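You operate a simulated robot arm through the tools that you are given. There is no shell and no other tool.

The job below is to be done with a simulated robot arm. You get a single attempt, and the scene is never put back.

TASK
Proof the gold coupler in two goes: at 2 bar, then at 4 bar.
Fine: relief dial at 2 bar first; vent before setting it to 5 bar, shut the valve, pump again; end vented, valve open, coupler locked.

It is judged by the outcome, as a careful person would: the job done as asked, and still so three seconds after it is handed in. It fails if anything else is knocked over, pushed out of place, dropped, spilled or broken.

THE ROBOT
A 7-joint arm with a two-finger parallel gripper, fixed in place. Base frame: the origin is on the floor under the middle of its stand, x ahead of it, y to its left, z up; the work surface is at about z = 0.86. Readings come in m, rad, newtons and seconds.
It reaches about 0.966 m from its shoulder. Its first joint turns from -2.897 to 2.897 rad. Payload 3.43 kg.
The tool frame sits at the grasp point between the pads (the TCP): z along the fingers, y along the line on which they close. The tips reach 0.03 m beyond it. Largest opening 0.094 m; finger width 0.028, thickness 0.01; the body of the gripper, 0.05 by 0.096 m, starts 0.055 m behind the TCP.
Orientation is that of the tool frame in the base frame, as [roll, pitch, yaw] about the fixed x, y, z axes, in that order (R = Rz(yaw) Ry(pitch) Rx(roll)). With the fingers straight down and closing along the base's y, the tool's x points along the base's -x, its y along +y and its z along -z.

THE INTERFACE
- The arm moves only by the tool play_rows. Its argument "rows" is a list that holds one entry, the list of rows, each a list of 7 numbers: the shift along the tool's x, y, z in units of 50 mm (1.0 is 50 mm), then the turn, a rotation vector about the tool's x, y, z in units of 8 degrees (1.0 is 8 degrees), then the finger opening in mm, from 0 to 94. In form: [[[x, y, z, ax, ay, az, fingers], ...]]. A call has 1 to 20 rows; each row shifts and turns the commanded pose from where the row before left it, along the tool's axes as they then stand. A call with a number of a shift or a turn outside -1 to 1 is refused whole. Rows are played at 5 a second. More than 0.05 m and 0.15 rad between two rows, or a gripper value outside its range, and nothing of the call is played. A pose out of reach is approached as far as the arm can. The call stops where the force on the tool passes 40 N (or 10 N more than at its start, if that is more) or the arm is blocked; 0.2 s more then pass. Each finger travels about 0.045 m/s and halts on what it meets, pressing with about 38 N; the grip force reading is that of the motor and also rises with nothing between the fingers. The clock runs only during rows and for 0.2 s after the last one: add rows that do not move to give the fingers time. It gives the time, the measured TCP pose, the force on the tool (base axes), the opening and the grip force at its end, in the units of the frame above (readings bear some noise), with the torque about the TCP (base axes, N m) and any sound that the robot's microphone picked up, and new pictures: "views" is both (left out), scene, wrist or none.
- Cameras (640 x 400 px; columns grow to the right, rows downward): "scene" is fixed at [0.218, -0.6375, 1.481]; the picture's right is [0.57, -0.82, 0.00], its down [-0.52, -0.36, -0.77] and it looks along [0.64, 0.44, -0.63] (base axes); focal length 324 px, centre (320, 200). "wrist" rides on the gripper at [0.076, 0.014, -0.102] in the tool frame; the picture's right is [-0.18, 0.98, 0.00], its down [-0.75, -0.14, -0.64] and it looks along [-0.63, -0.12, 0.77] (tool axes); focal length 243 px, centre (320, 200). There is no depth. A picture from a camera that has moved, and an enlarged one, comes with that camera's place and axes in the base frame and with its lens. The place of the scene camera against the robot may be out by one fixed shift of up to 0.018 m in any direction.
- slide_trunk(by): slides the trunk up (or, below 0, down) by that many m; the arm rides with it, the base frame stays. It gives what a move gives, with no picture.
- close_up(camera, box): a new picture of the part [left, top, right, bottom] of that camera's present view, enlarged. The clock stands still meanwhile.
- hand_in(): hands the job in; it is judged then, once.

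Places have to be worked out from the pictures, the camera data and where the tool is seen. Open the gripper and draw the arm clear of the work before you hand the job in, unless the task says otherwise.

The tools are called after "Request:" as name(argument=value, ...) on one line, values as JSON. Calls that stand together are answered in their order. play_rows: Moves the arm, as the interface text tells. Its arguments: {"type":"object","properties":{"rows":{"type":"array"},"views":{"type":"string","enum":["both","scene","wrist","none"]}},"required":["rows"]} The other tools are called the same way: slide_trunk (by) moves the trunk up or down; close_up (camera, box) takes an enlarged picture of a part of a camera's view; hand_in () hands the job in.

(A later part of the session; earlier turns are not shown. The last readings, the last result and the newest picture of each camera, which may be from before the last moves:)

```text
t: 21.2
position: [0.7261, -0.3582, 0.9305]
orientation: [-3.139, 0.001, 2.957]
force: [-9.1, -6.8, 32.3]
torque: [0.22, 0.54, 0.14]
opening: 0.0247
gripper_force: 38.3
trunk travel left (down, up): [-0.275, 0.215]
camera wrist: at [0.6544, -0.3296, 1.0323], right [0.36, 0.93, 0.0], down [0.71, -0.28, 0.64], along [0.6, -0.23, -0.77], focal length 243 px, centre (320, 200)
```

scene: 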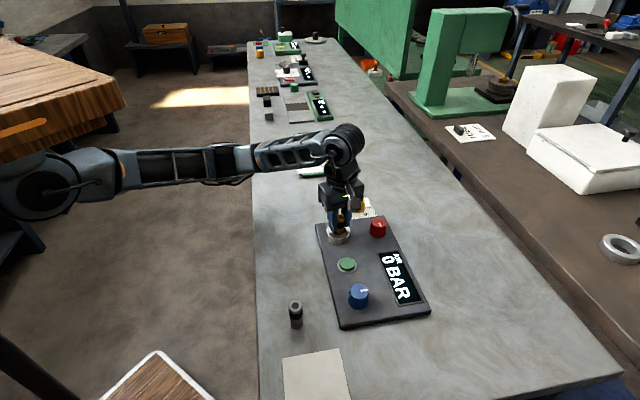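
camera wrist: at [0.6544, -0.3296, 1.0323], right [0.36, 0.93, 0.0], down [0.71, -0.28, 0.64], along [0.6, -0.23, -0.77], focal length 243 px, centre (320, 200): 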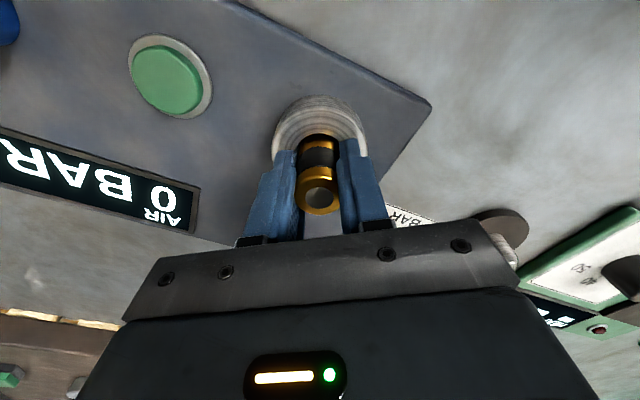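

The z load rose to 32 N with little torque and no click after 70° of twist. I'll ease up about 1 mm and twist another 40° to exclude a longer bayonet turn.

Request:
play_rows(rows=[[[0, 0, -0.03, 0, 0, 0, 20], [0, 0, 0, 0, 0, 0.8, 20], [0, 0, 0, 0, 0, 0.8, 20], [0, 0, 0, 0, 0, 0, 20]]], views="none")

Request:
play_rows(rows=[[[0, 0, 0, 0, 0, 0.8, 20], [0, 0, 0, 0, 0, 0.8, 20], [0, 0, 0, 0, 0, 0.8, 20], [0, 0, 0, 0, 0, 0, 20]]], views="wrist")

```text
t: 22.2
position: [0.7286, -0.3562, 0.929]
orientation: [3.141, 0.001, 2.738]
force: [8.4, -1.9, 8.7]
torque: [-0.22, -0.22, 0.16]
opening: 0.0248
gripper_force: 38.0
trunk travel left (down, up): [-0.275, 0.215]
```

```text
t: 23.2
position: [0.726, -0.3575, 0.9299]
orientation: [3.142, -0.001, 2.4]
force: [-0.2, 0.8, 1.2]
torque: [0.02, 0.0, -0.01]
opening: 0.0247
gripper_force: 38.0
trunk travel left (down, up): [-0.275, 0.215]
camera wrist: at [0.6807, -0.2962, 1.0325], right [0.8, 0.6, 0.0], down [0.46, -0.61, 0.64], along [0.38, -0.51, -0.77], focal length 243 px, centre (320, 200)
```

wrist: 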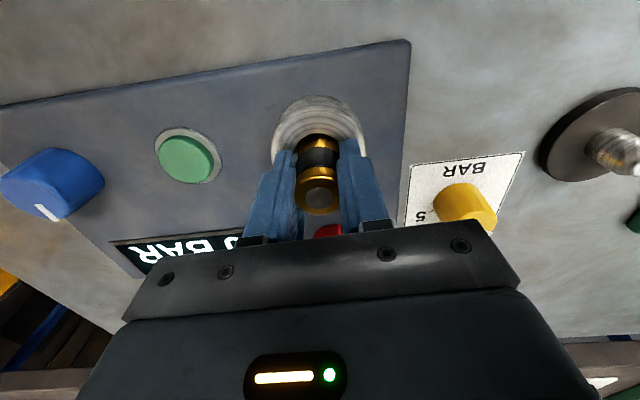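

That's 102° of twist, and a torque of 0.16 N·m appeared and then vanished. I'll tug up gently 3 mm to check whether it is now latched.

Request:
play_rows(rows=[[[0, 0, -0.04, 0, 0, 0, 20], [0, 0, -0.04, 0, 0, 0, 20], [0, 0, 0, 0, 0, 0, 20]]], views="wrist")

```text
t: 24.0
position: [0.7277, -0.3578, 0.9347]
orientation: [-3.141, 0.0, 2.4]
force: [0.8, 0.1, -2.5]
torque: [0.03, 0.01, 0.03]
opening: 0.0248
gripper_force: 37.8
trunk travel left (down, up): [-0.275, 0.215]
camera wrist: at [0.6813, -0.2961, 1.0367], right [0.8, 0.6, 0.0], down [0.46, -0.61, 0.64], along [0.39, -0.51, -0.77], focal length 243 px, centre (320, 200)
```

wrist: 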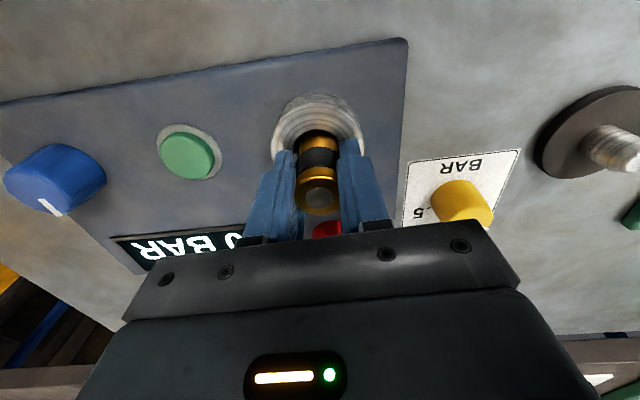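

It's still free, so clockwise twisting doesn't lock it, and there are no slots or pins visible. The lock is probably one of the panel knobs. I'll seat the coupler again, release it and lift clear.

Request:
play_rows(rows=[[[0, 0, 0.05, 0, 0, 0, 20], [0, 0, 0.04, 0, 0, 0, 20], [0, 0, 0, 0, 0, 0, 20], [0, 0, 0, 0, 0, 0, 50], [0, 0, 0, 0, 0, 0, 50], [0, 0, 0, 0, 0, 0, 50]]], views="wrist")

Request:
play_rows(rows=[[[0, 0, -0.8, 0, 0, 0, 60], [0, 0, -0.8, 0, 0, 0, 65], [0, 0, -0.8, 0, 0, 0, 65], [0, 0, 0, 0, 0, 0, 65]]], views="both")

```text
t: 25.4
position: [0.7284, -0.3573, 0.9302]
orientation: [-3.141, -0.001, 2.401]
force: [0.3, 0.5, 0.4]
torque: [0.02, 0.01, -0.03]
opening: 0.0502
gripper_force: 0.0
trunk travel left (down, up): [-0.275, 0.215]
camera wrist: at [0.6819, -0.2962, 1.0323], right [0.8, 0.6, 0.0], down [0.46, -0.61, 0.64], along [0.39, -0.51, -0.77], focal length 243 px, centre (320, 200)
```

wrist: 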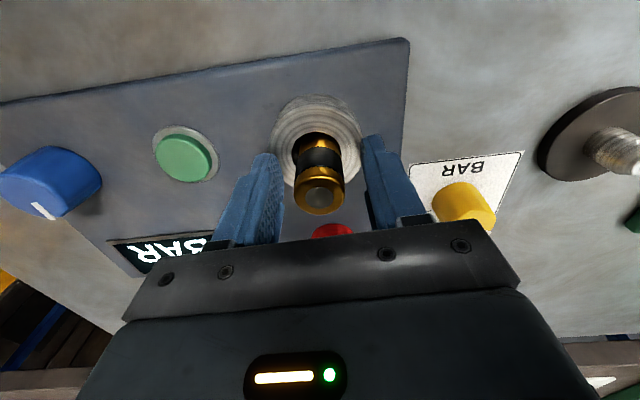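

```text
t: 26.4
position: [0.7283, -0.3588, 1.0504]
orientation: [-3.141, -0.002, 2.404]
force: [0.5, -0.3, 0.0]
torque: [0.02, 0.03, 0.03]
opening: 0.065
gripper_force: 0.2
trunk travel left (down, up): [-0.275, 0.215]
camera wrist: at [0.6824, -0.2963, 1.1527], right [0.8, 0.6, 0.0], down [0.46, -0.61, 0.64], along [0.39, -0.51, -0.77], focal length 243 px, centre (320, 200)
```

scene: 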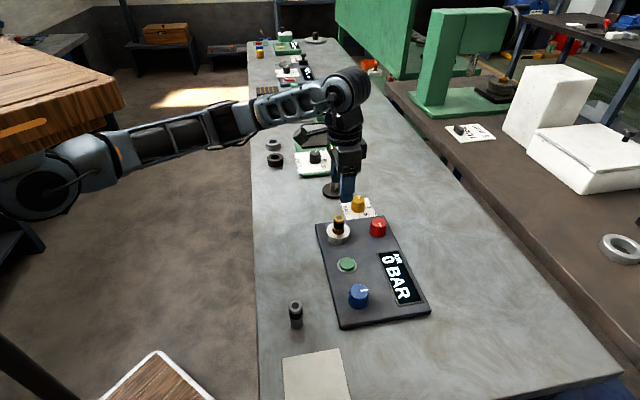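
wrist: 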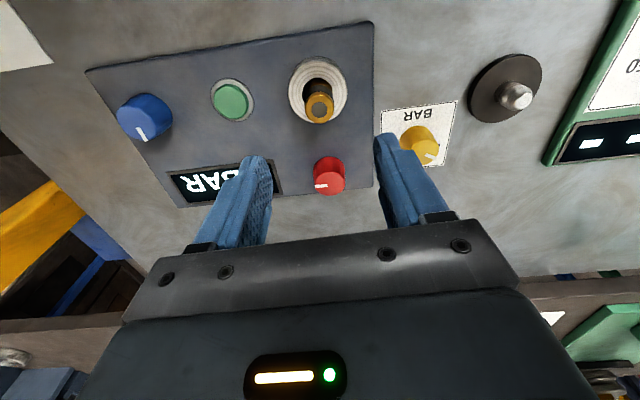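

The panel is now seen nearly square-on. I'll zoom in to locate the red knob, blue knob and button precisely.

Request:
close_up(camera="wrist", box=[270, 130, 390, 220])

Request:
close_up(camera="wrist", box=[90, 60, 270, 180])

Request:
close_up(camera="wrist", box=[270, 40, 370, 140])

```text
4.44 times, centred on (330, 175) of wrist
camera zoom: at [0.6824, -0.2963, 1.1527], right [0.8, 0.6, 0.0], down [0.46, -0.61, 0.64], along [0.39, -0.51, -0.77], focal length 1078 px, centre (276, 311)
```

zoom: 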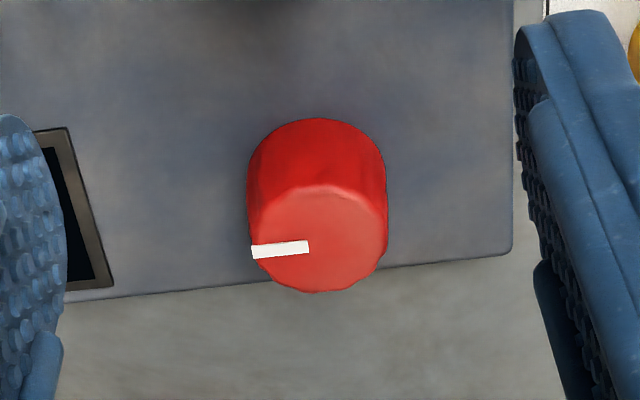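

```text
3.33 times, centred on (180, 120) of wrist
camera zoom: at [0.6824, -0.2963, 1.1527], right [0.8, 0.6, 0.0], down [0.46, -0.61, 0.64], along [0.39, -0.51, -0.77], focal length 809 px, centre (787, 467)
```

zoom: 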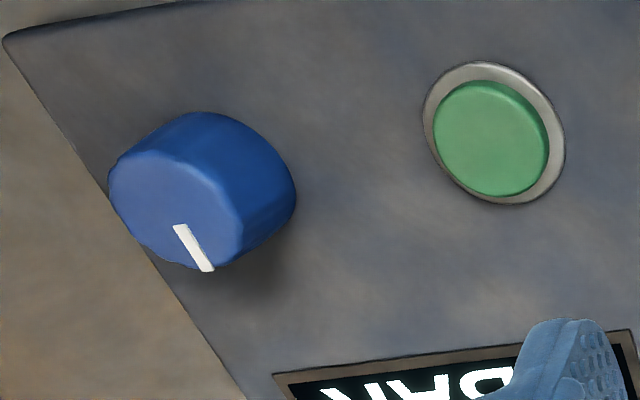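

```text
4.00 times, centred on (320, 90) of wrist
camera zoom: at [0.6824, -0.2963, 1.1527], right [0.8, 0.6, 0.0], down [0.46, -0.61, 0.64], along [0.39, -0.51, -0.77], focal length 970 px, centre (320, 640)
```

zoom: 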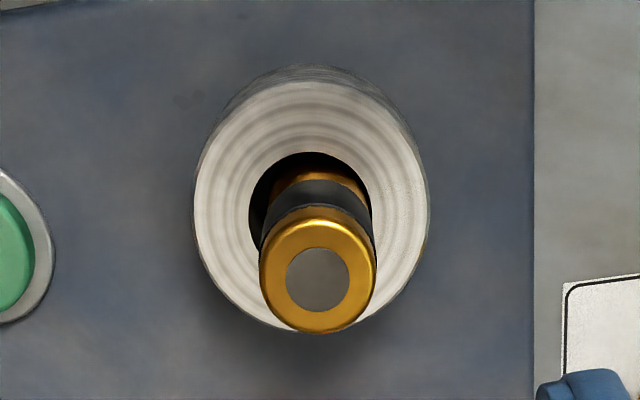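

Red knob: centre about (0.801, −0.4315), top z≈0.906, pointer along the panel's "right". I'll move over it and descend with the fingers open 65 mm.

Request:
play_rows(rows=[[[-0.685, -0.033, 0.333, 0, 0, 0, 65], [-0.685, -0.033, 0.333, 0, 0, 0, 65], [-0.685, -0.033, 0.333, 0, 0, 0, 65], [0, 0, 0, 0, 0, 0, 65]]], views="wrist")

```text
t: 27.4
position: [0.8, -0.4328, 0.9991]
orientation: [-3.141, 0.0, 2.401]
force: [-0.3, -0.2, 0.2]
torque: [0.03, -0.04, -0.02]
opening: 0.0649
gripper_force: 0.2
trunk travel left (down, up): [-0.275, 0.215]
camera wrist: at [0.754, -0.3705, 1.1021], right [0.8, 0.6, 0.0], down [0.46, -0.61, 0.64], along [0.39, -0.51, -0.77], focal length 243 px, centre (320, 200)
```

wrist: 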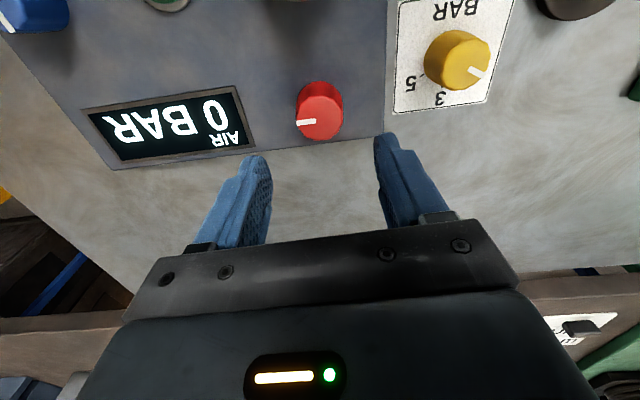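

I'm aligned above the red knob. I'll descend so the tips are just above the panel and close.

Request:
play_rows(rows=[[[0, 0, 0.6, 0, 0, 0, 65], [0, 0, 0.6, 0, 0, 0, 65], [0, 0, 0.48, 0, 0, 0, 65], [0, 0, 0, 0, 0, 0, 65]]], views="wrist")

Request:
play_rows(rows=[[[0, 0, 0, 0, 0, 0, 45], [0, 0, 0, 0, 0, 0, 30], [0, 0, 0, 0, 0, 0, 30], [0, 0, 0, 0, 0, 0, 30]]], views="wrist")

```text
t: 28.4
position: [0.8001, -0.4296, 0.9152]
orientation: [-3.141, 0.001, 2.402]
force: [0.1, 0.2, 0.7]
torque: [-0.02, 0.0, 0.02]
opening: 0.065
gripper_force: 0.1
trunk travel left (down, up): [-0.275, 0.215]
camera wrist: at [0.754, -0.3679, 1.0173], right [0.8, 0.6, 0.0], down [0.46, -0.61, 0.64], along [0.39, -0.51, -0.77], focal length 243 px, centre (320, 200)
```

wrist: 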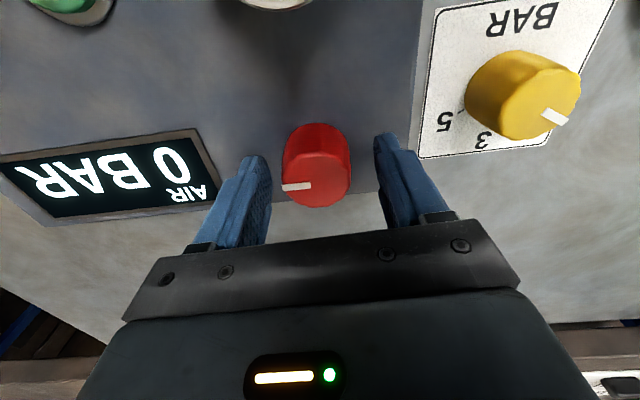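

```text
t: 29.4
position: [0.7991, -0.4308, 0.9151]
orientation: [-3.14, 0.0, 2.397]
force: [-12.1, -14.5, -0.2]
torque: [-0.58, 0.26, -0.02]
opening: 0.0402
gripper_force: 44.9
trunk travel left (down, up): [-0.275, 0.215]
camera wrist: at [0.7529, -0.3693, 1.0172], right [0.8, 0.6, 0.0], down [0.46, -0.61, 0.64], along [0.38, -0.51, -0.77], focal length 243 px, centre (320, 200)
```

wrist: 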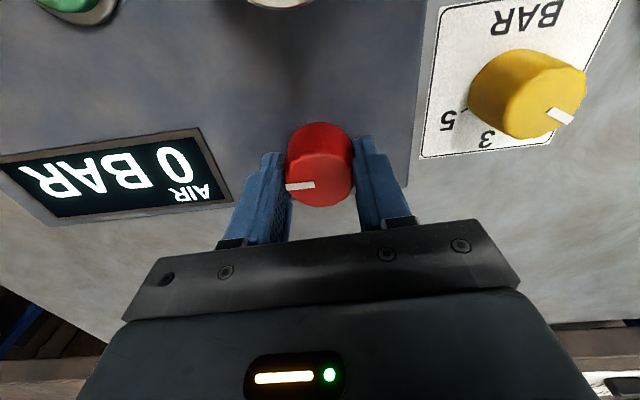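

It's gripped at 40 mm with a 19 N side load along the finger line. I'll ease 1.5 mm that way, then try 16° counter-clockwise (pointer from "right" towards "up") and check the torque.

Request:
play_rows(rows=[[[0, -0.035, 0, 0, 0, 0, 30], [0, 0, 0, 0, 0, 0, 30], [0, 0, 0, 0, 0, -0.7, 30], [0, 0, 0, 0, 0, -0.7, 30], [0, 0, 0, 0, 0, -0.6, 30], [0, 0, 0, 0, 0, 0, 30]]], views="wrist")

```text
t: 30.8
position: [0.7981, -0.431, 0.9138]
orientation: [3.139, -0.001, 2.683]
force: [-1.8, -10.1, -5.0]
torque: [-0.51, -0.22, 0.01]
opening: 0.0399
gripper_force: 45.0
trunk travel left (down, up): [-0.275, 0.215]
camera wrist: at [0.7373, -0.3852, 1.0174], right [0.6, 0.8, 0.0], down [0.61, -0.46, 0.64], along [0.51, -0.38, -0.77], focal length 243 px, centre (320, 200)
```

wrist: 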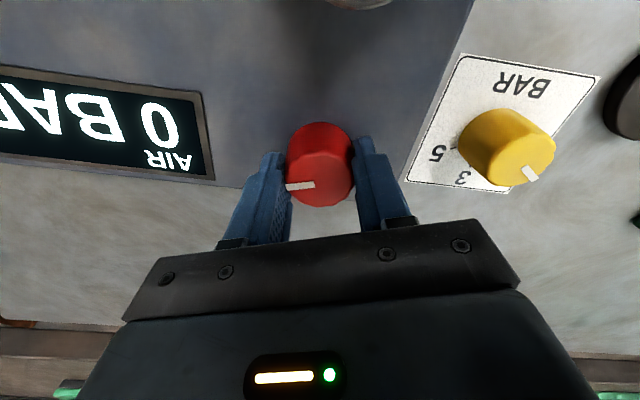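

It turns freely. I'll continue counter-clockwise to 90° in total and listen and watch.

Request:
play_rows(rows=[[[0, 0, 0, 0, 0, -1, 30], [0, 0, 0, 0, 0, -1, 30], [0, 0, 0, 0, 0, -1, 30], [0, 0, 0, 0, 0, -1, 30], [0, 0, 0, 0, 0, -1, 30], [0, 0, 0, 0, 0, 0, 30]]], views="wrist")

Request:
play_rows(rows=[[[0, 0, 0, 0, 0, -1, 30], [0, 0, 0, 0, 0, -1, 30], [0, 0, 0, 0, 0, -1, 30], [0, 0, 0, 0, 0, -1, 30], [0, 0, 0, 0, 0, -0.25, 30], [0, 0, 0, 0, 0, 0, 30]]], views="both")

```text
t: 32.2
position: [0.799, -0.4318, 0.9151]
orientation: [3.14, 0.0, -2.903]
force: [-0.9, -3.7, -14.6]
torque: [-0.19, 0.07, 0.02]
opening: 0.04
gripper_force: 45.1
trunk travel left (down, up): [-0.275, 0.215]
camera wrist: at [0.7219, -0.4363, 1.0174], right [-0.05, 1.0, 0.0], down [0.77, 0.04, 0.64], along [0.64, 0.04, -0.77], focal length 243 px, centre (320, 200)
```

wrist: 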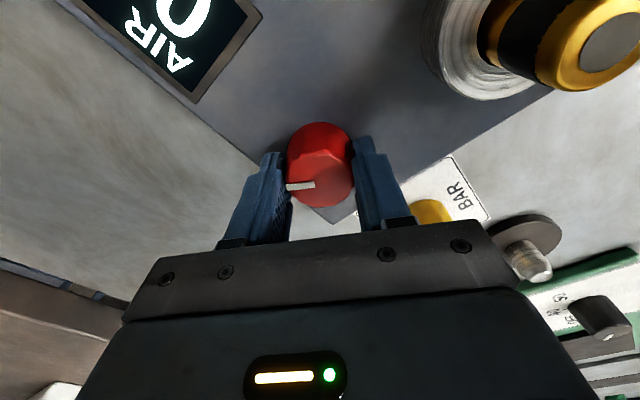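

```text
t: 33.6
position: [0.7985, -0.4328, 0.9153]
orientation: [3.141, 0.001, -2.311]
force: [1.3, -10.4, -23.5]
torque: [-0.57, -0.03, -0.75]
opening: 0.04
gripper_force: 44.9
trunk travel left (down, up): [-0.275, 0.215]
camera wrist: at [0.7374, -0.4788, 1.0174], right [-0.6, 0.8, 0.0], down [0.61, 0.46, 0.64], along [0.51, 0.39, -0.77], focal length 243 px, centre (320, 200)
```

scene: 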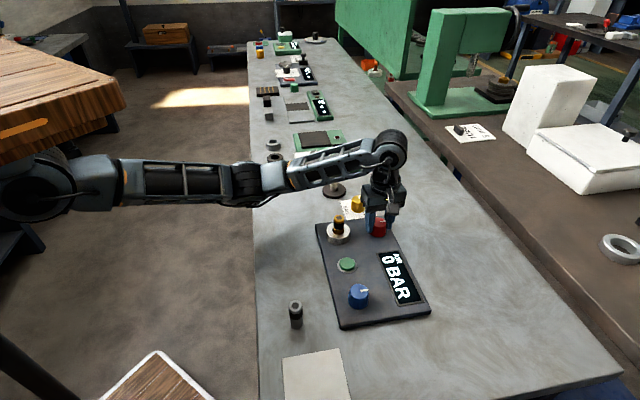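
wrist: 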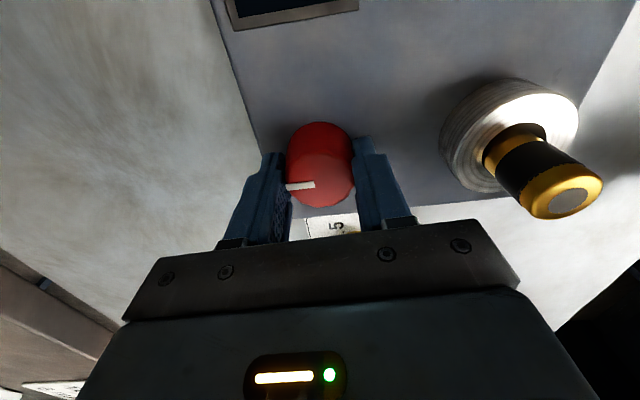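

At 90° the torque rose to 0.75 N·m, so the red knob has an end stop at pointer "up". I'll release, lift, and look at the rig again.

Request:
play_rows(rows=[[[0, 0, 0, 0, 0, 0, 65], [0, 0, 0, 0, 0, 0, 65], [0, 0, 0, 0, 0, 0, 65], [0, 0, -0.8, 0, 0, 0, 65], [0, 0, -0.8, 0, 0, 0, 65], [0, 0, -0.8, 0, 0, 0, 65], [0, 0, 0, 0, 0, 0, 65]]], views="both")

Request:
close_up(camera="scene", box=[310, 190, 440, 330])

```text
t: 35.2
position: [0.7982, -0.4296, 1.0378]
orientation: [3.141, 0.002, -2.311]
force: [0.0, 0.3, -0.7]
torque: [0.03, 0.0, 0.01]
opening: 0.065
gripper_force: 0.0
trunk travel left (down, up): [-0.275, 0.215]
camera wrist: at [0.7367, -0.4777, 1.14], right [-0.6, 0.8, 0.0], down [0.61, 0.46, 0.64], along [0.51, 0.39, -0.77], focal length 243 px, centre (320, 200)
```

scene: 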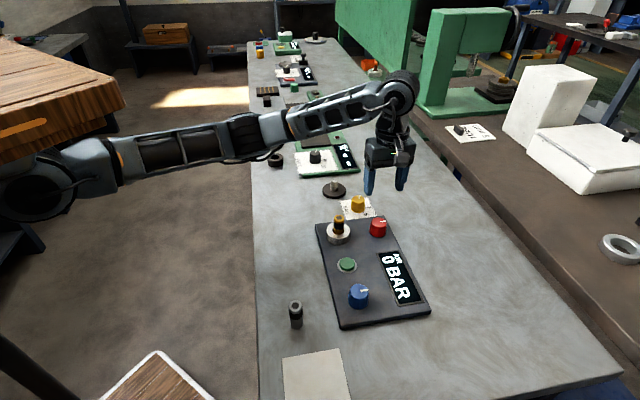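
wrist: 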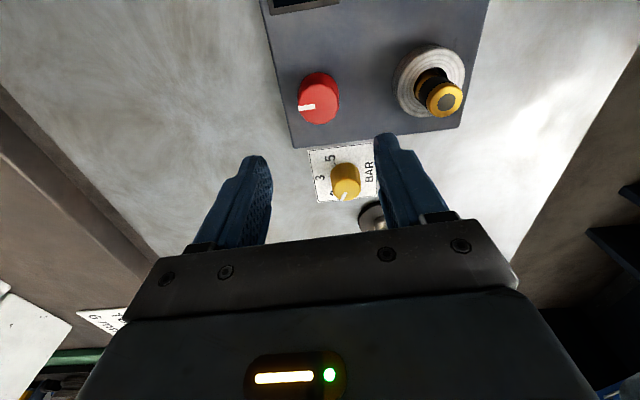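

```text
2.86 times, centred on (375, 260) of scene
camera zoom: at [0.218, -0.6375, 1.481], right [0.57, -0.82, 0.0], down [-0.52, -0.36, -0.77], along [0.64, 0.44, -0.63], focal length 927 px, centre (163, 29)
```

zoom: 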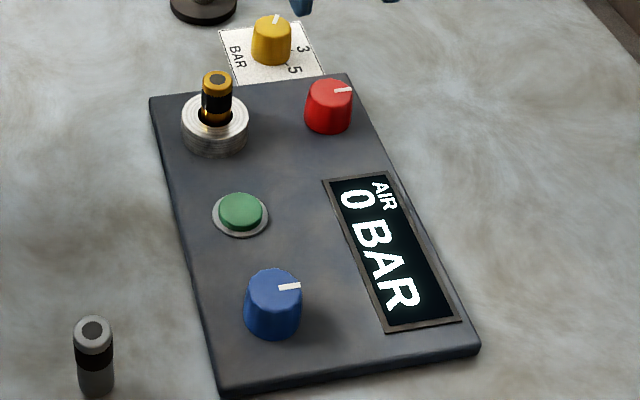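

The red knob now points "up", with no visible change elsewhere. I'll check the coupler's latch again with a tug: over it, down, and grip.

Request:
play_rows(rows=[[[-0.04, 0.675, 0, 0, 0, 0, 60], [-0.04, 0.675, 0, 0, 0, 0, 55], [-0.04, 0.67, 0, 0, 0, 0, 50], [0, 0, 0, 0, 0, 0, 50]]], views="wrist")

```text
t: 36.2
position: [0.7271, -0.3588, 1.0356]
orientation: [3.141, 0.0, -2.31]
force: [1.5, 0.6, 0.2]
torque: [0.0, 0.01, 0.02]
opening: 0.0501
gripper_force: 0.0
trunk travel left (down, up): [-0.275, 0.215]
camera wrist: at [0.6661, -0.4061, 1.1379], right [-0.6, 0.8, 0.0], down [0.61, 0.46, 0.64], along [0.51, 0.39, -0.77], focal length 243 px, centre (320, 200)
```

wrist: 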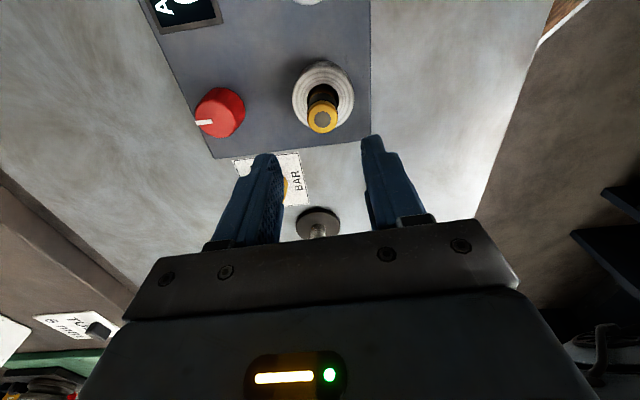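

I'm centred above the coupler. I'll descend, grip it and tug up 3 mm.

Request:
play_rows(rows=[[[0, 0, 0.6, 0, 0, 0, 50], [0, 0, 0.6, 0, 0, 0, 50], [0, 0, 0.6, 0, 0, 0, 50], [0, 0, 0.32, 0, 0, 0, 50], [0, 0, 0, 0, 0, 0, 35], [0, 0, 0, 0, 0, 0, 20], [0, 0, 0, 0, 0, 0, 20], [0, 0, 0, 0, 0, 0, 20]]], views="wrist")

Request:
play_rows(rows=[[[0, 0, -0.03, 0, 0, 0, 20], [0, 0, -0.03, 0, 0, 0, 20], [0, 0, 0, 0, 0, 0, 20]]], views="wrist")

```text
t: 38.0
position: [0.7289, -0.3571, 0.9303]
orientation: [-3.141, 0.0, -2.311]
force: [-7.2, 6.6, 13.1]
torque: [0.21, 0.22, -0.2]
opening: 0.0251
gripper_force: 4.2
trunk travel left (down, up): [-0.275, 0.215]
camera wrist: at [0.667, -0.4047, 1.0323], right [-0.6, 0.8, 0.0], down [0.61, 0.46, 0.64], along [0.51, 0.39, -0.77], focal length 243 px, centre (320, 200)
```

wrist: 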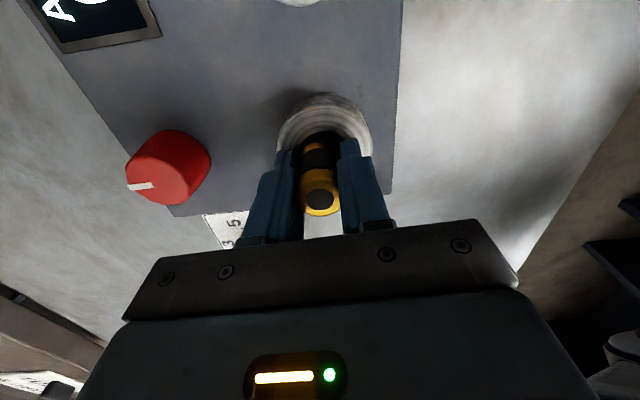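

```text
t: 38.8
position: [0.7278, -0.3573, 0.933]
orientation: [3.14, 0.001, -2.31]
force: [-6.3, 4.8, -5.6]
torque: [0.19, 0.22, -0.03]
opening: 0.0248
gripper_force: 37.8
trunk travel left (down, up): [-0.275, 0.215]
camera wrist: at [0.6668, -0.4052, 1.0348], right [-0.6, 0.8, 0.0], down [0.61, 0.46, 0.64], along [0.51, 0.39, -0.77], focal length 243 px, centre (320, 200)
```

wrist: 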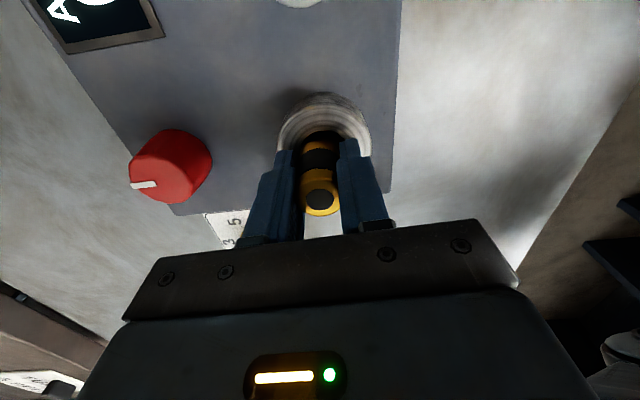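

The forces are different this time (−5.6 N after 3 mm, with some side load). I'll tug 3 mm more to tell friction from a latch.

Request:
play_rows(rows=[[[0, 0, -0.03, 0, 0, 0, 20], [0, 0, -0.03, 0, 0, 0, 20], [0, 0, 0, 0, 0, 0, 20]]], views="wrist")

```text
t: 39.6
position: [0.7282, -0.3586, 0.9359]
orientation: [3.141, 0.0, -2.31]
force: [-9.4, 10.4, -7.2]
torque: [0.43, 0.4, -0.05]
opening: 0.0249
gripper_force: 38.2
trunk travel left (down, up): [-0.275, 0.215]
camera wrist: at [0.6669, -0.4052, 1.038], right [-0.6, 0.8, 0.0], down [0.61, 0.46, 0.64], along [0.51, 0.39, -0.77], focal length 243 px, centre (320, 200)
```

wrist: 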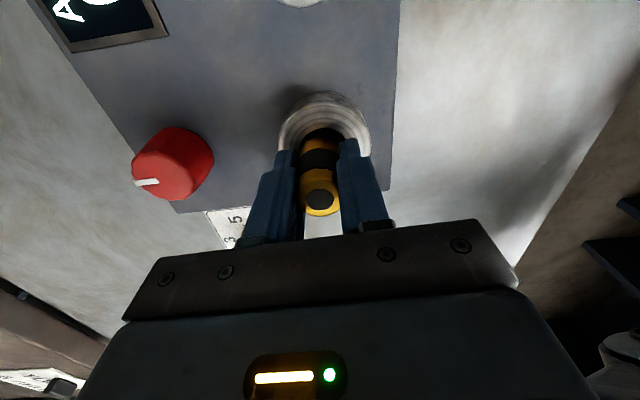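

It still lifts (the load is just side friction), so red at "up" hasn't locked it. I'll seat it again, release it, and next try the blue knob.

Request:
play_rows(rows=[[[0, 0.02, 0.05, 0, 0, 0, 20], [0, 0, 0.05, 0, 0, 0, 20], [0, 0, 0.015, 0, 0, 0, 20], [0, 0, 0, 0, 0, 0, 20], [0, 0, 0, 0, 0, 0, 50], [0, 0, 0, 0, 0, 0, 50], [0, 0, 0, 0, 0, 0, 50]]], views="wrist")

Request:
play_rows(rows=[[[0, 0, -0.8, 0, 0, 0, 60], [0, 0, -0.8, 0, 0, 0, 65], [0, 0, -0.8, 0, 0, 0, 65], [0, 0, 0, 0, 0, 0, 65]]], views="both")

```text
t: 41.2
position: [0.7274, -0.3588, 0.9298]
orientation: [-3.141, 0.0, -2.309]
force: [0.6, -1.1, 1.3]
torque: [0.03, 0.01, 0.0]
opening: 0.0496
gripper_force: 0.1
trunk travel left (down, up): [-0.275, 0.215]
camera wrist: at [0.6659, -0.4055, 1.0323], right [-0.6, 0.8, 0.0], down [0.61, 0.46, 0.64], along [0.51, 0.39, -0.77], focal length 243 px, centre (320, 200)
```

wrist: 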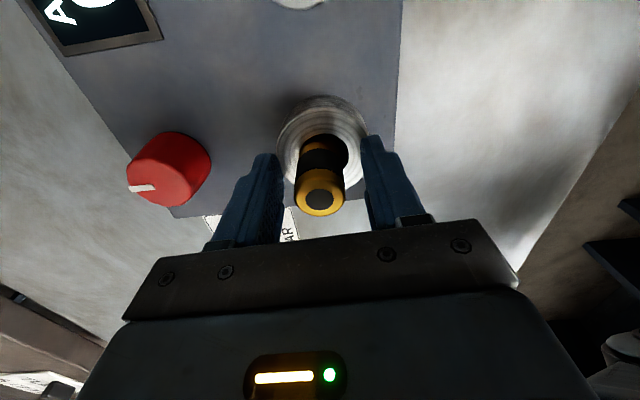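

```text
t: 42.2
position: [0.7288, -0.3577, 1.0514]
orientation: [3.141, 0.0, -2.312]
force: [0.6, -0.3, 0.4]
torque: [-0.01, 0.01, -0.01]
opening: 0.065
gripper_force: 0.0
trunk travel left (down, up): [-0.275, 0.215]
camera wrist: at [0.6669, -0.4041, 1.1528], right [-0.6, 0.8, 0.0], down [0.61, 0.46, 0.64], along [0.51, 0.39, -0.77], focal length 243 px, centre (320, 200)
```

scene: 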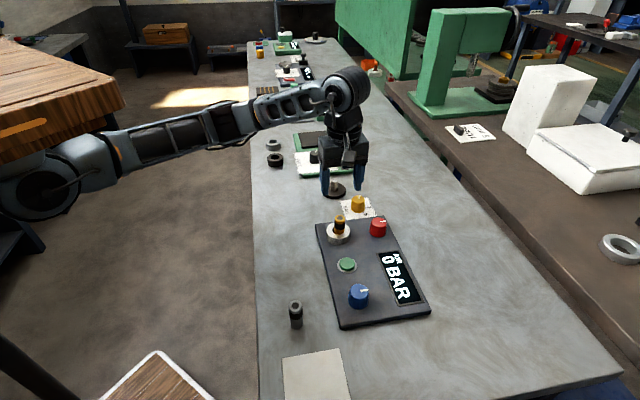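
wrist: 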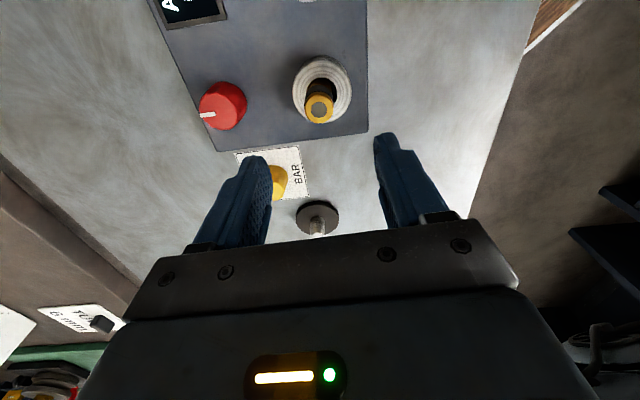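

The coupler is seated again. The blue knob's centre is about (0.591, −0.4925), top z≈0.906, pointer "up". I'll move over it and look before descending.

Request:
play_rows(rows=[[[0.77, 0.044, 0.2, 0, 0, 0, 65], [0.77, 0.044, 0.2, 0, 0, 0, 65], [0.77, 0.044, 0.2, 0, 0, 0, 65], [0.77, 0.044, 0.2, 0, 0, 0, 65], [0.77, 0.044, 0.2, 0, 0, 0, 65], [0, 0, 0, 0, 0, 0, 65]]], views="wrist")

```text
t: 43.6
position: [0.5898, -0.4934, 0.9996]
orientation: [3.141, 0.001, -2.312]
force: [-0.2, -0.5, -0.5]
torque: [-0.03, -0.02, 0.02]
opening: 0.065
gripper_force: 0.0
trunk travel left (down, up): [-0.275, 0.215]
camera wrist: at [0.5279, -0.5404, 1.1011], right [-0.6, 0.8, 0.0], down [0.61, 0.46, 0.64], along [0.51, 0.39, -0.77], focal length 243 px, centre (320, 200)
```

wrist: 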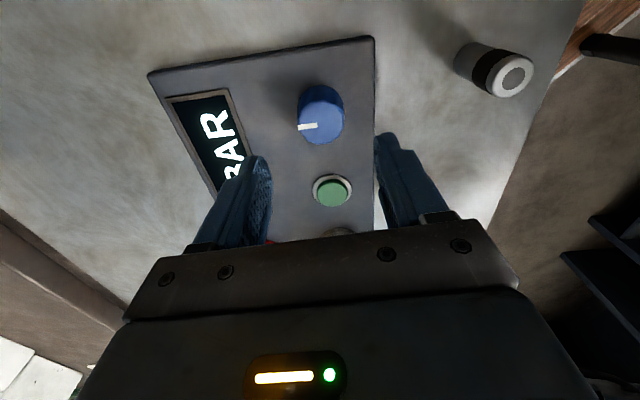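

The alignment matches what I had over the red knob. I'll descend and grip the blue knob.

Request:
play_rows(rows=[[[0, 0, 0.6, 0, 0, 0, 65], [0, 0, 0.6, 0, 0, 0, 65], [0, 0, 0.48, 0, 0, 0, 65], [0, 0, 0, 0, 0, 0, 65]]], views="wrist")

Request:
play_rows(rows=[[[0, 0, 0, 0, 0, 0, 45], [0, 0, 0, 0, 0, 0, 30], [0, 0, 0, 0, 0, 0, 30], [0, 0, 0, 0, 0, 0, 30]]], views="wrist")

```text
t: 44.6
position: [0.5904, -0.4922, 0.9142]
orientation: [-3.141, 0.001, -2.31]
force: [0.2, -0.3, -0.5]
torque: [-0.04, 0.01, 0.0]
opening: 0.0651
gripper_force: 0.1
trunk travel left (down, up): [-0.275, 0.215]
camera wrist: at [0.5289, -0.5394, 1.0184], right [-0.6, 0.8, 0.0], down [0.61, 0.46, 0.64], along [0.51, 0.39, -0.77], focal length 243 px, centre (320, 200)
```

wrist: 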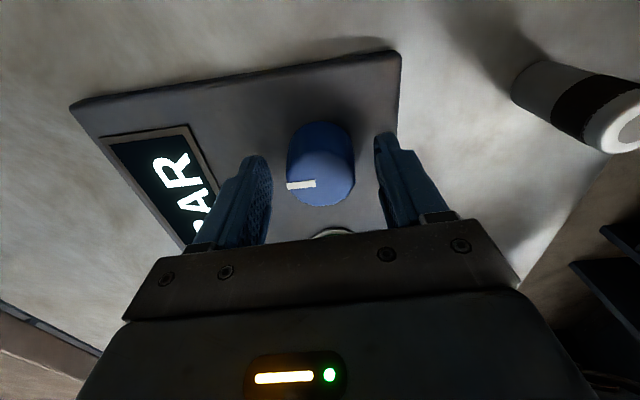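

```text
t: 45.6
position: [0.5888, -0.4922, 0.9155]
orientation: [3.141, -0.001, -2.311]
force: [-4.1, 5.0, -0.6]
torque: [0.2, 0.05, -0.07]
opening: 0.0402
gripper_force: 44.8
trunk travel left (down, up): [-0.275, 0.215]
camera wrist: at [0.5287, -0.5392, 1.0185], right [-0.6, 0.8, 0.0], down [0.61, 0.46, 0.64], along [0.51, 0.39, -0.77], focal length 243 px, centre (320, 200)
```

wrist: 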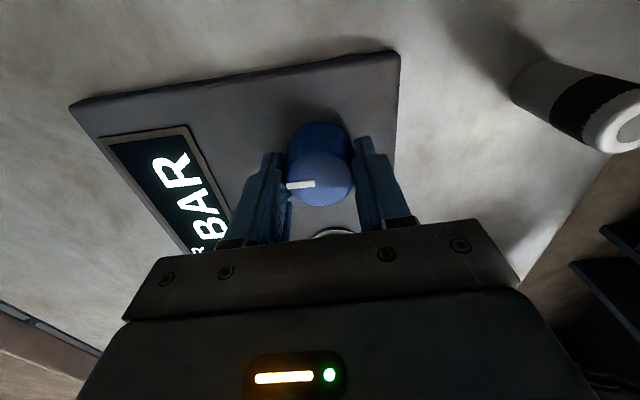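

It's gripped at 40 mm with little side load. I'll turn it clockwise 16° first and check the torque.

Request:
play_rows(rows=[[[0, 0.01, 0, 0, 0, 0.7, 30], [0, 0, 0, 0, 0, 0.7, 30], [0, 0, 0, 0, 0, 0.6, 30], [0, 0, 0, 0, 0, 0, 30]]], views="wrist")

```text
t: 46.6
position: [0.5899, -0.4924, 0.9159]
orientation: [-3.141, 0.0, -2.59]
force: [3.5, 8.2, 2.8]
torque: [0.08, 0.05, -0.02]
opening: 0.0398
gripper_force: 45.4
trunk travel left (down, up): [-0.275, 0.215]
camera wrist: at [0.518, -0.5201, 1.0185], right [-0.36, 0.93, 0.0], down [0.72, 0.27, 0.64], along [0.6, 0.23, -0.77], focal length 243 px, centre (320, 200)
```

wrist: 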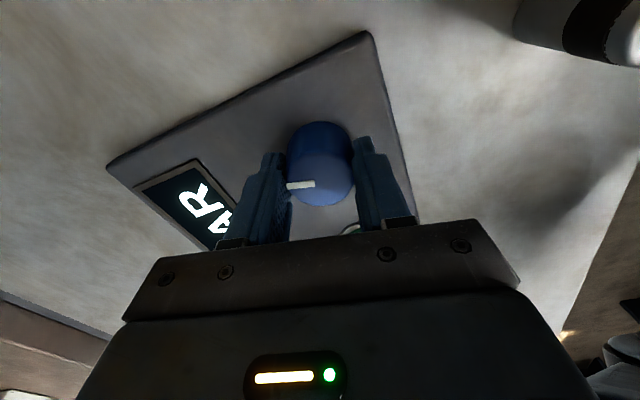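

It turns freely clockwise. I'll continue to about 90° in total.

Request:
play_rows(rows=[[[0, 0, 0, 0, 0, 1, 30], [0, 0, 0, 0, 0, 1, 30], [0, 0, 0, 0, 0, 1, 30], [0, 0, 0, 0, 0, 1, 30], [0, 0, 0, 0, 0, 1, 30], [0, 0, 0, 0, 0, 0, 30]]], views="wrist")

Request:
play_rows(rows=[[[0, 0, 0, 0, 0, 1, 30], [0, 0, 0, 0, 0, 1, 30], [0, 0, 0, 0, 0, 1, 30], [0, 0, 0, 0, 0, 1, 30], [0, 0, 0, 0, 0, 0.25, 30], [0, 0, 0, 0, 0, 0, 30]]], views="both")

```text
t: 48.0
position: [0.5897, -0.4912, 0.9164]
orientation: [-3.141, -0.001, 2.996]
force: [9.8, 20.0, 10.5]
torque: [0.68, -0.27, 0.0]
opening: 0.04
gripper_force: 44.2
trunk travel left (down, up): [-0.275, 0.215]
camera wrist: at [0.5169, -0.4667, 1.0185], right [0.33, 0.95, 0.0], down [0.72, -0.25, 0.64], along [0.61, -0.21, -0.77], focal length 243 px, centre (320, 200)
```

wrist: 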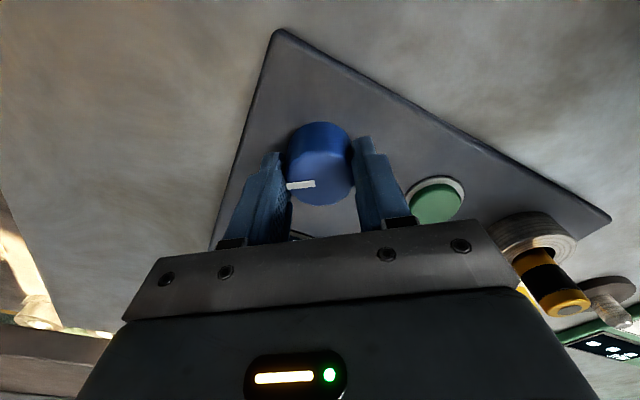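

```text
t: 49.4
position: [0.59, -0.4913, 0.9167]
orientation: [3.14, 0.001, 2.402]
force: [19.5, 20.7, 14.4]
torque: [0.41, -0.81, 0.05]
opening: 0.0399
gripper_force: 45.1
trunk travel left (down, up): [-0.275, 0.215]
camera wrist: at [0.5436, -0.4297, 1.0185], right [0.8, 0.6, 0.0], down [0.46, -0.61, 0.64], along [0.39, -0.51, -0.77], focal length 243 px, centre (320, 200)
```

scene: 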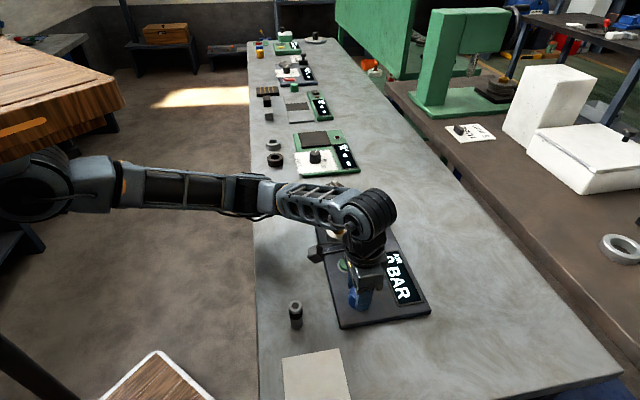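
wrist: 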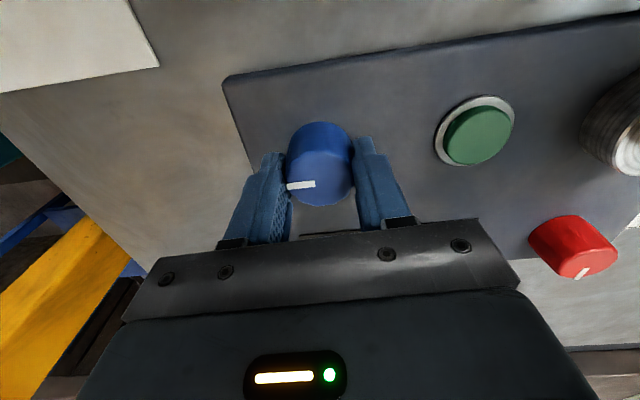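

That's 90° turned with no end stop felt yet. I'll add about 3° to feel whether the stop is here.

Request:
play_rows(rows=[[[0, 0, 0, 0, 0, 0.4, 30], [0, 0, 0, 0, 0, 0, 30]]], views="none")

```text
t: 50.0
position: [0.5896, -0.4903, 0.9149]
orientation: [3.139, -0.002, 2.345]
force: [15.0, 23.3, 17.8]
torque: [1.1, -0.17, 0.68]
opening: 0.0398
gripper_force: 44.8
trunk travel left (down, up): [-0.275, 0.215]
```

The torque rose to 0.68 N·m, so the stop is at pointer "right". I'll release and lift, then check the coupler again.

Request:
play_rows(rows=[[[0, 0, 0, 0, 0, 0, 65], [0, 0, 0, 0, 0, 0, 65], [0, 0, 0, 0, 0, 0, 65], [0, 0, -0.8, 0, 0, 0, 65], [0, 0, -0.8, 0, 0, 0, 65], [0, 0, -0.8, 0, 0, 0, 65], [0, 0, 0, 0, 0, 0, 65]]], views="both")

Request:
close_up(camera="scene", box=[310, 190, 440, 330])

```text
t: 51.6
position: [0.5867, -0.4917, 1.037]
orientation: [-3.142, 0.001, 2.345]
force: [0.4, -0.8, 0.3]
torque: [0.0, -0.01, 0.01]
opening: 0.0648
gripper_force: 0.0
trunk travel left (down, up): [-0.275, 0.215]
camera wrist: at [0.5445, -0.4279, 1.1395], right [0.83, 0.56, 0.0], down [0.43, -0.64, 0.64], along [0.36, -0.53, -0.77], focal length 243 px, centre (320, 200)
```

scene: 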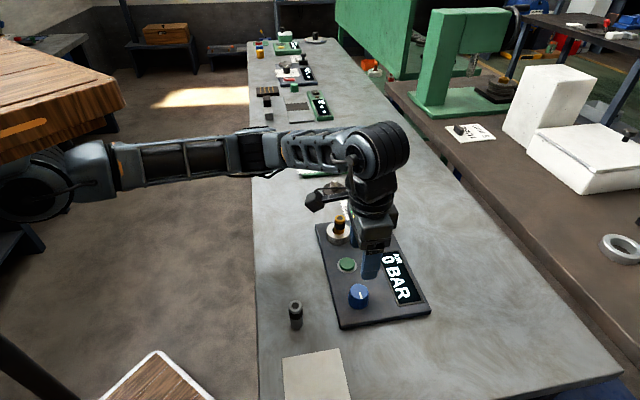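
wrist: 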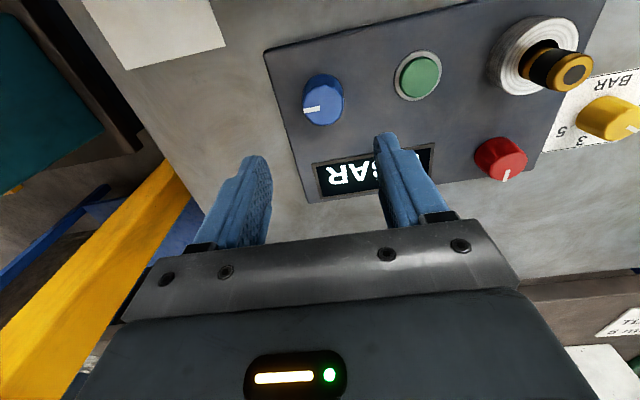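

```text
2.86 times, centred on (375, 260) of scene
camera zoom: at [0.218, -0.6375, 1.481], right [0.57, -0.82, 0.0], down [-0.52, -0.36, -0.77], along [0.64, 0.44, -0.63], focal length 927 px, centre (163, 29)
```

zoom: 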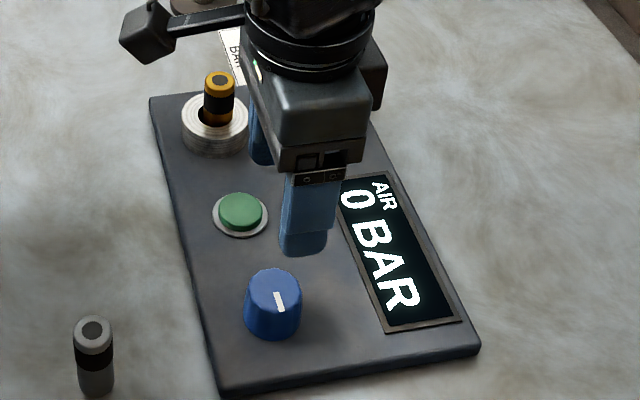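

Blue is now at "right". I'll go back to the coupler for another tug test.

Request:
play_rows(rows=[[[-0.01, 0.78, 0, 0, 0, 0, 65], [-0.01, 0.78, 0, 0, 0, 0, 60], [-0.01, 0.78, 0, 0, 0, 0, 55], [-0.01, 0.78, 0, 0, 0, 0, 55], [-0.01, 0.78, 0, 0, 0, 0, 55], [0, 0, 0, 0, 0, 0, 55]]], views="wrist")

Request:
close_up(camera="wrist", box=[270, 40, 380, 140])

```text
t: 53.0
position: [0.7299, -0.3593, 1.0341]
orientation: [3.141, 0.001, 2.346]
force: [-0.3, -0.3, -0.4]
torque: [0.01, 0.04, 0.01]
opening: 0.0547
gripper_force: 0.0
trunk travel left (down, up): [-0.275, 0.215]
camera wrist: at [0.6875, -0.2944, 1.1363], right [0.83, 0.56, 0.0], down [0.43, -0.64, 0.64], along [0.36, -0.53, -0.77], focal length 243 px, centre (320, 200)
```

wrist: 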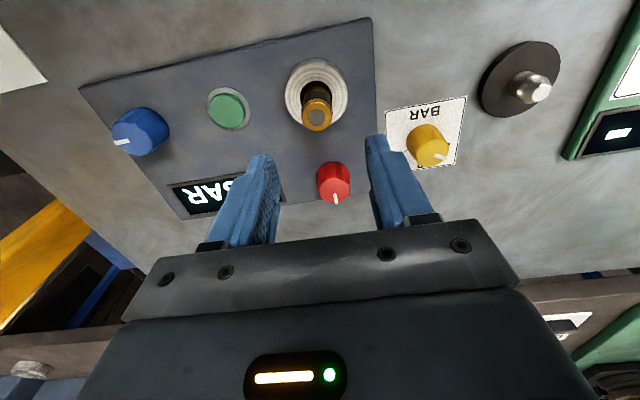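

```text
4.00 times, centred on (325, 90) of wrist
camera zoom: at [0.6875, -0.2944, 1.1363], right [0.83, 0.56, 0.0], down [0.43, -0.64, 0.64], along [0.36, -0.53, -0.77], focal length 970 px, centre (300, 640)
```

zoom: 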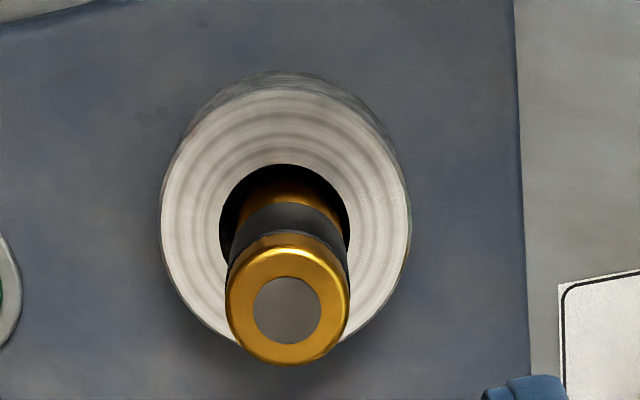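

The coupler has settled about 2–3 mm to one side within the clearance of its hole, which is fine. I'll descend, grip and tug.

Request:
play_rows(rows=[[[0, 0, 0.6, 0, 0, 0, 55], [0, 0, 0.6, 0, 0, 0, 50], [0, 0, 0.6, 0, 0, 0, 50], [0, 0, 0.28, 0, 0, 0, 50], [0, 0, 0, 0, 0, 0, 35], [0, 0, 0, 0, 0, 0, 20], [0, 0, 0, 0, 0, 0, 20], [0, 0, 0, 0, 0, 0, 20]]], views="wrist")

Request:
play_rows(rows=[[[0, 0, -0.03, 0, 0, 0, 20], [0, 0, -0.03, 0, 0, 0, 20], [0, 0, 0, 0, 0, 0, 20]]], views="wrist")

```text
t: 54.8
position: [0.7298, -0.3582, 0.9307]
orientation: [3.141, 0.0, 2.344]
force: [-8.2, -5.9, -0.1]
torque: [-0.21, 0.23, 0.03]
opening: 0.0248
gripper_force: 37.9
trunk travel left (down, up): [-0.275, 0.215]
camera wrist: at [0.688, -0.2944, 1.0329], right [0.83, 0.55, 0.0], down [0.43, -0.64, 0.64], along [0.36, -0.53, -0.77], focal length 243 px, centre (320, 200)
```

wrist: 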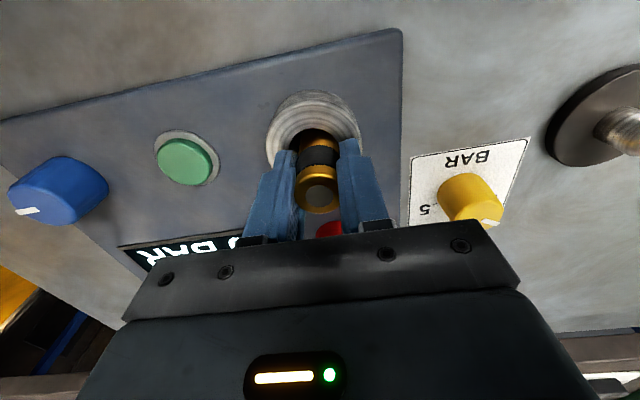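

```text
t: 55.6
position: [0.7312, -0.3582, 0.9345]
orientation: [3.141, -0.001, 2.346]
force: [-6.7, -7.6, -6.0]
torque: [-0.32, 0.29, -0.01]
opening: 0.025
gripper_force: 38.4
trunk travel left (down, up): [-0.275, 0.215]
camera wrist: at [0.6879, -0.2945, 1.0367], right [0.83, 0.56, 0.0], down [0.43, -0.64, 0.64], along [0.36, -0.53, -0.77], focal length 243 px, centre (320, 200)
```

wrist: 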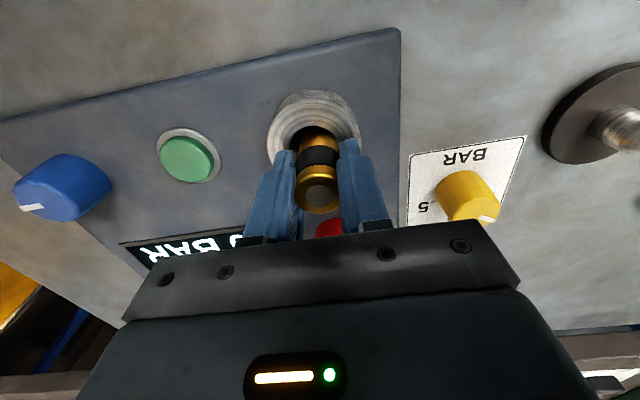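

There's −6 N with side friction again, and the picture suggests it moved along with me. I'll remove the side load and lift 3 mm more to be sure.

Request:
play_rows(rows=[[[0, -0.04, 0, 0, 0, 0, 20], [0, 0, -0.03, 0, 0, 0, 20], [0, 0, -0.03, 0, 0, 0, 20], [0, 0, 0, 0, 0, 0, 20]]], views="wrist")

Request:
close_up(camera="wrist", box=[260, 80, 380, 220])

```text
t: 56.6
position: [0.7274, -0.3593, 0.937]
orientation: [-3.141, 0.0, 2.345]
force: [-0.6, 0.4, -2.7]
torque: [-0.02, -0.05, -0.02]
opening: 0.0247
gripper_force: 37.7
trunk travel left (down, up): [-0.275, 0.215]
camera wrist: at [0.6861, -0.2955, 1.0399], right [0.83, 0.56, 0.0], down [0.43, -0.64, 0.64], along [0.36, -0.53, -0.77], focal length 243 px, centre (320, 200)
```

wrist: 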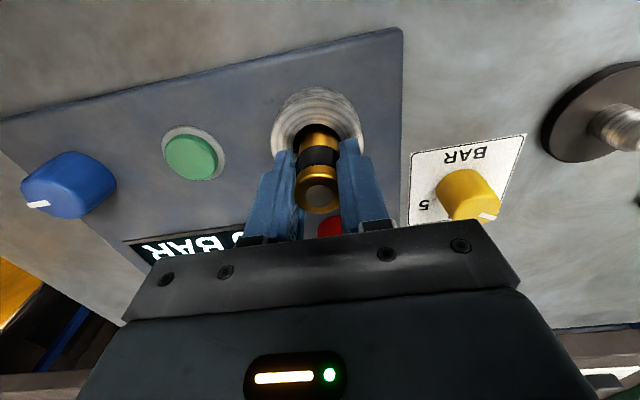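

```text
2.86 times, centred on (320, 150) of wrist
camera zoom: at [0.6861, -0.2955, 1.0399], right [0.83, 0.56, 0.0], down [0.43, -0.64, 0.64], along [0.36, -0.53, -0.77], focal length 693 px, centre (320, 343)
```

zoom: 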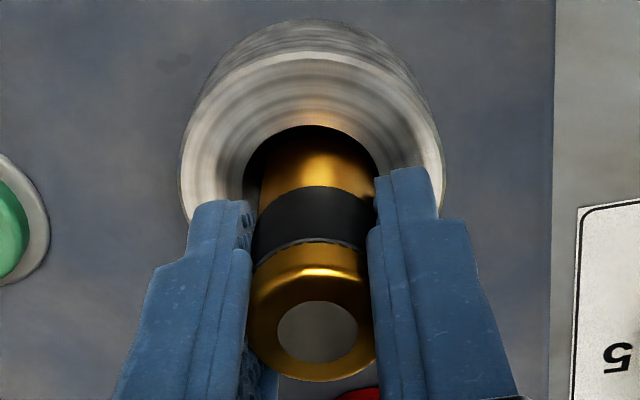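

With no side load it lifts freely, so neither knob is the lock; the coupler itself must latch. I'll seat it again with a light push and try a counter-clockwise twist, which I haven't tested.

Request:
play_rows(rows=[[[0, 0, 0.07, 0, 0, 0, 20], [0, 0, 0.06, 0, 0, 0, 20], [0, 0, 0.02, 0, 0, 0, 20], [0, 0, 0, 0, 0, 0, 20]]], views="none")

```text
t: 57.6
position: [0.7286, -0.3592, 0.9309]
orientation: [3.141, 0.0, 2.346]
force: [-0.1, 0.8, 1.0]
torque: [0.03, 0.05, 0.03]
opening: 0.025
gripper_force: 38.4
trunk travel left (down, up): [-0.275, 0.215]
```

Request:
play_rows(rows=[[[0, 0, 0.02, 0, 0, 0, 20], [0, 0, 0.02, 0, 0, 0, 20], [0, 0, 0, 0, 0, 0, 20]]], views="none")

```text
t: 58.4
position: [0.7292, -0.3597, 0.9305]
orientation: [3.141, 0.003, 2.346]
force: [-3.3, 6.2, 30.1]
torque: [0.44, 0.32, 0.06]
opening: 0.0248
gripper_force: 37.9
trunk travel left (down, up): [-0.275, 0.215]
```

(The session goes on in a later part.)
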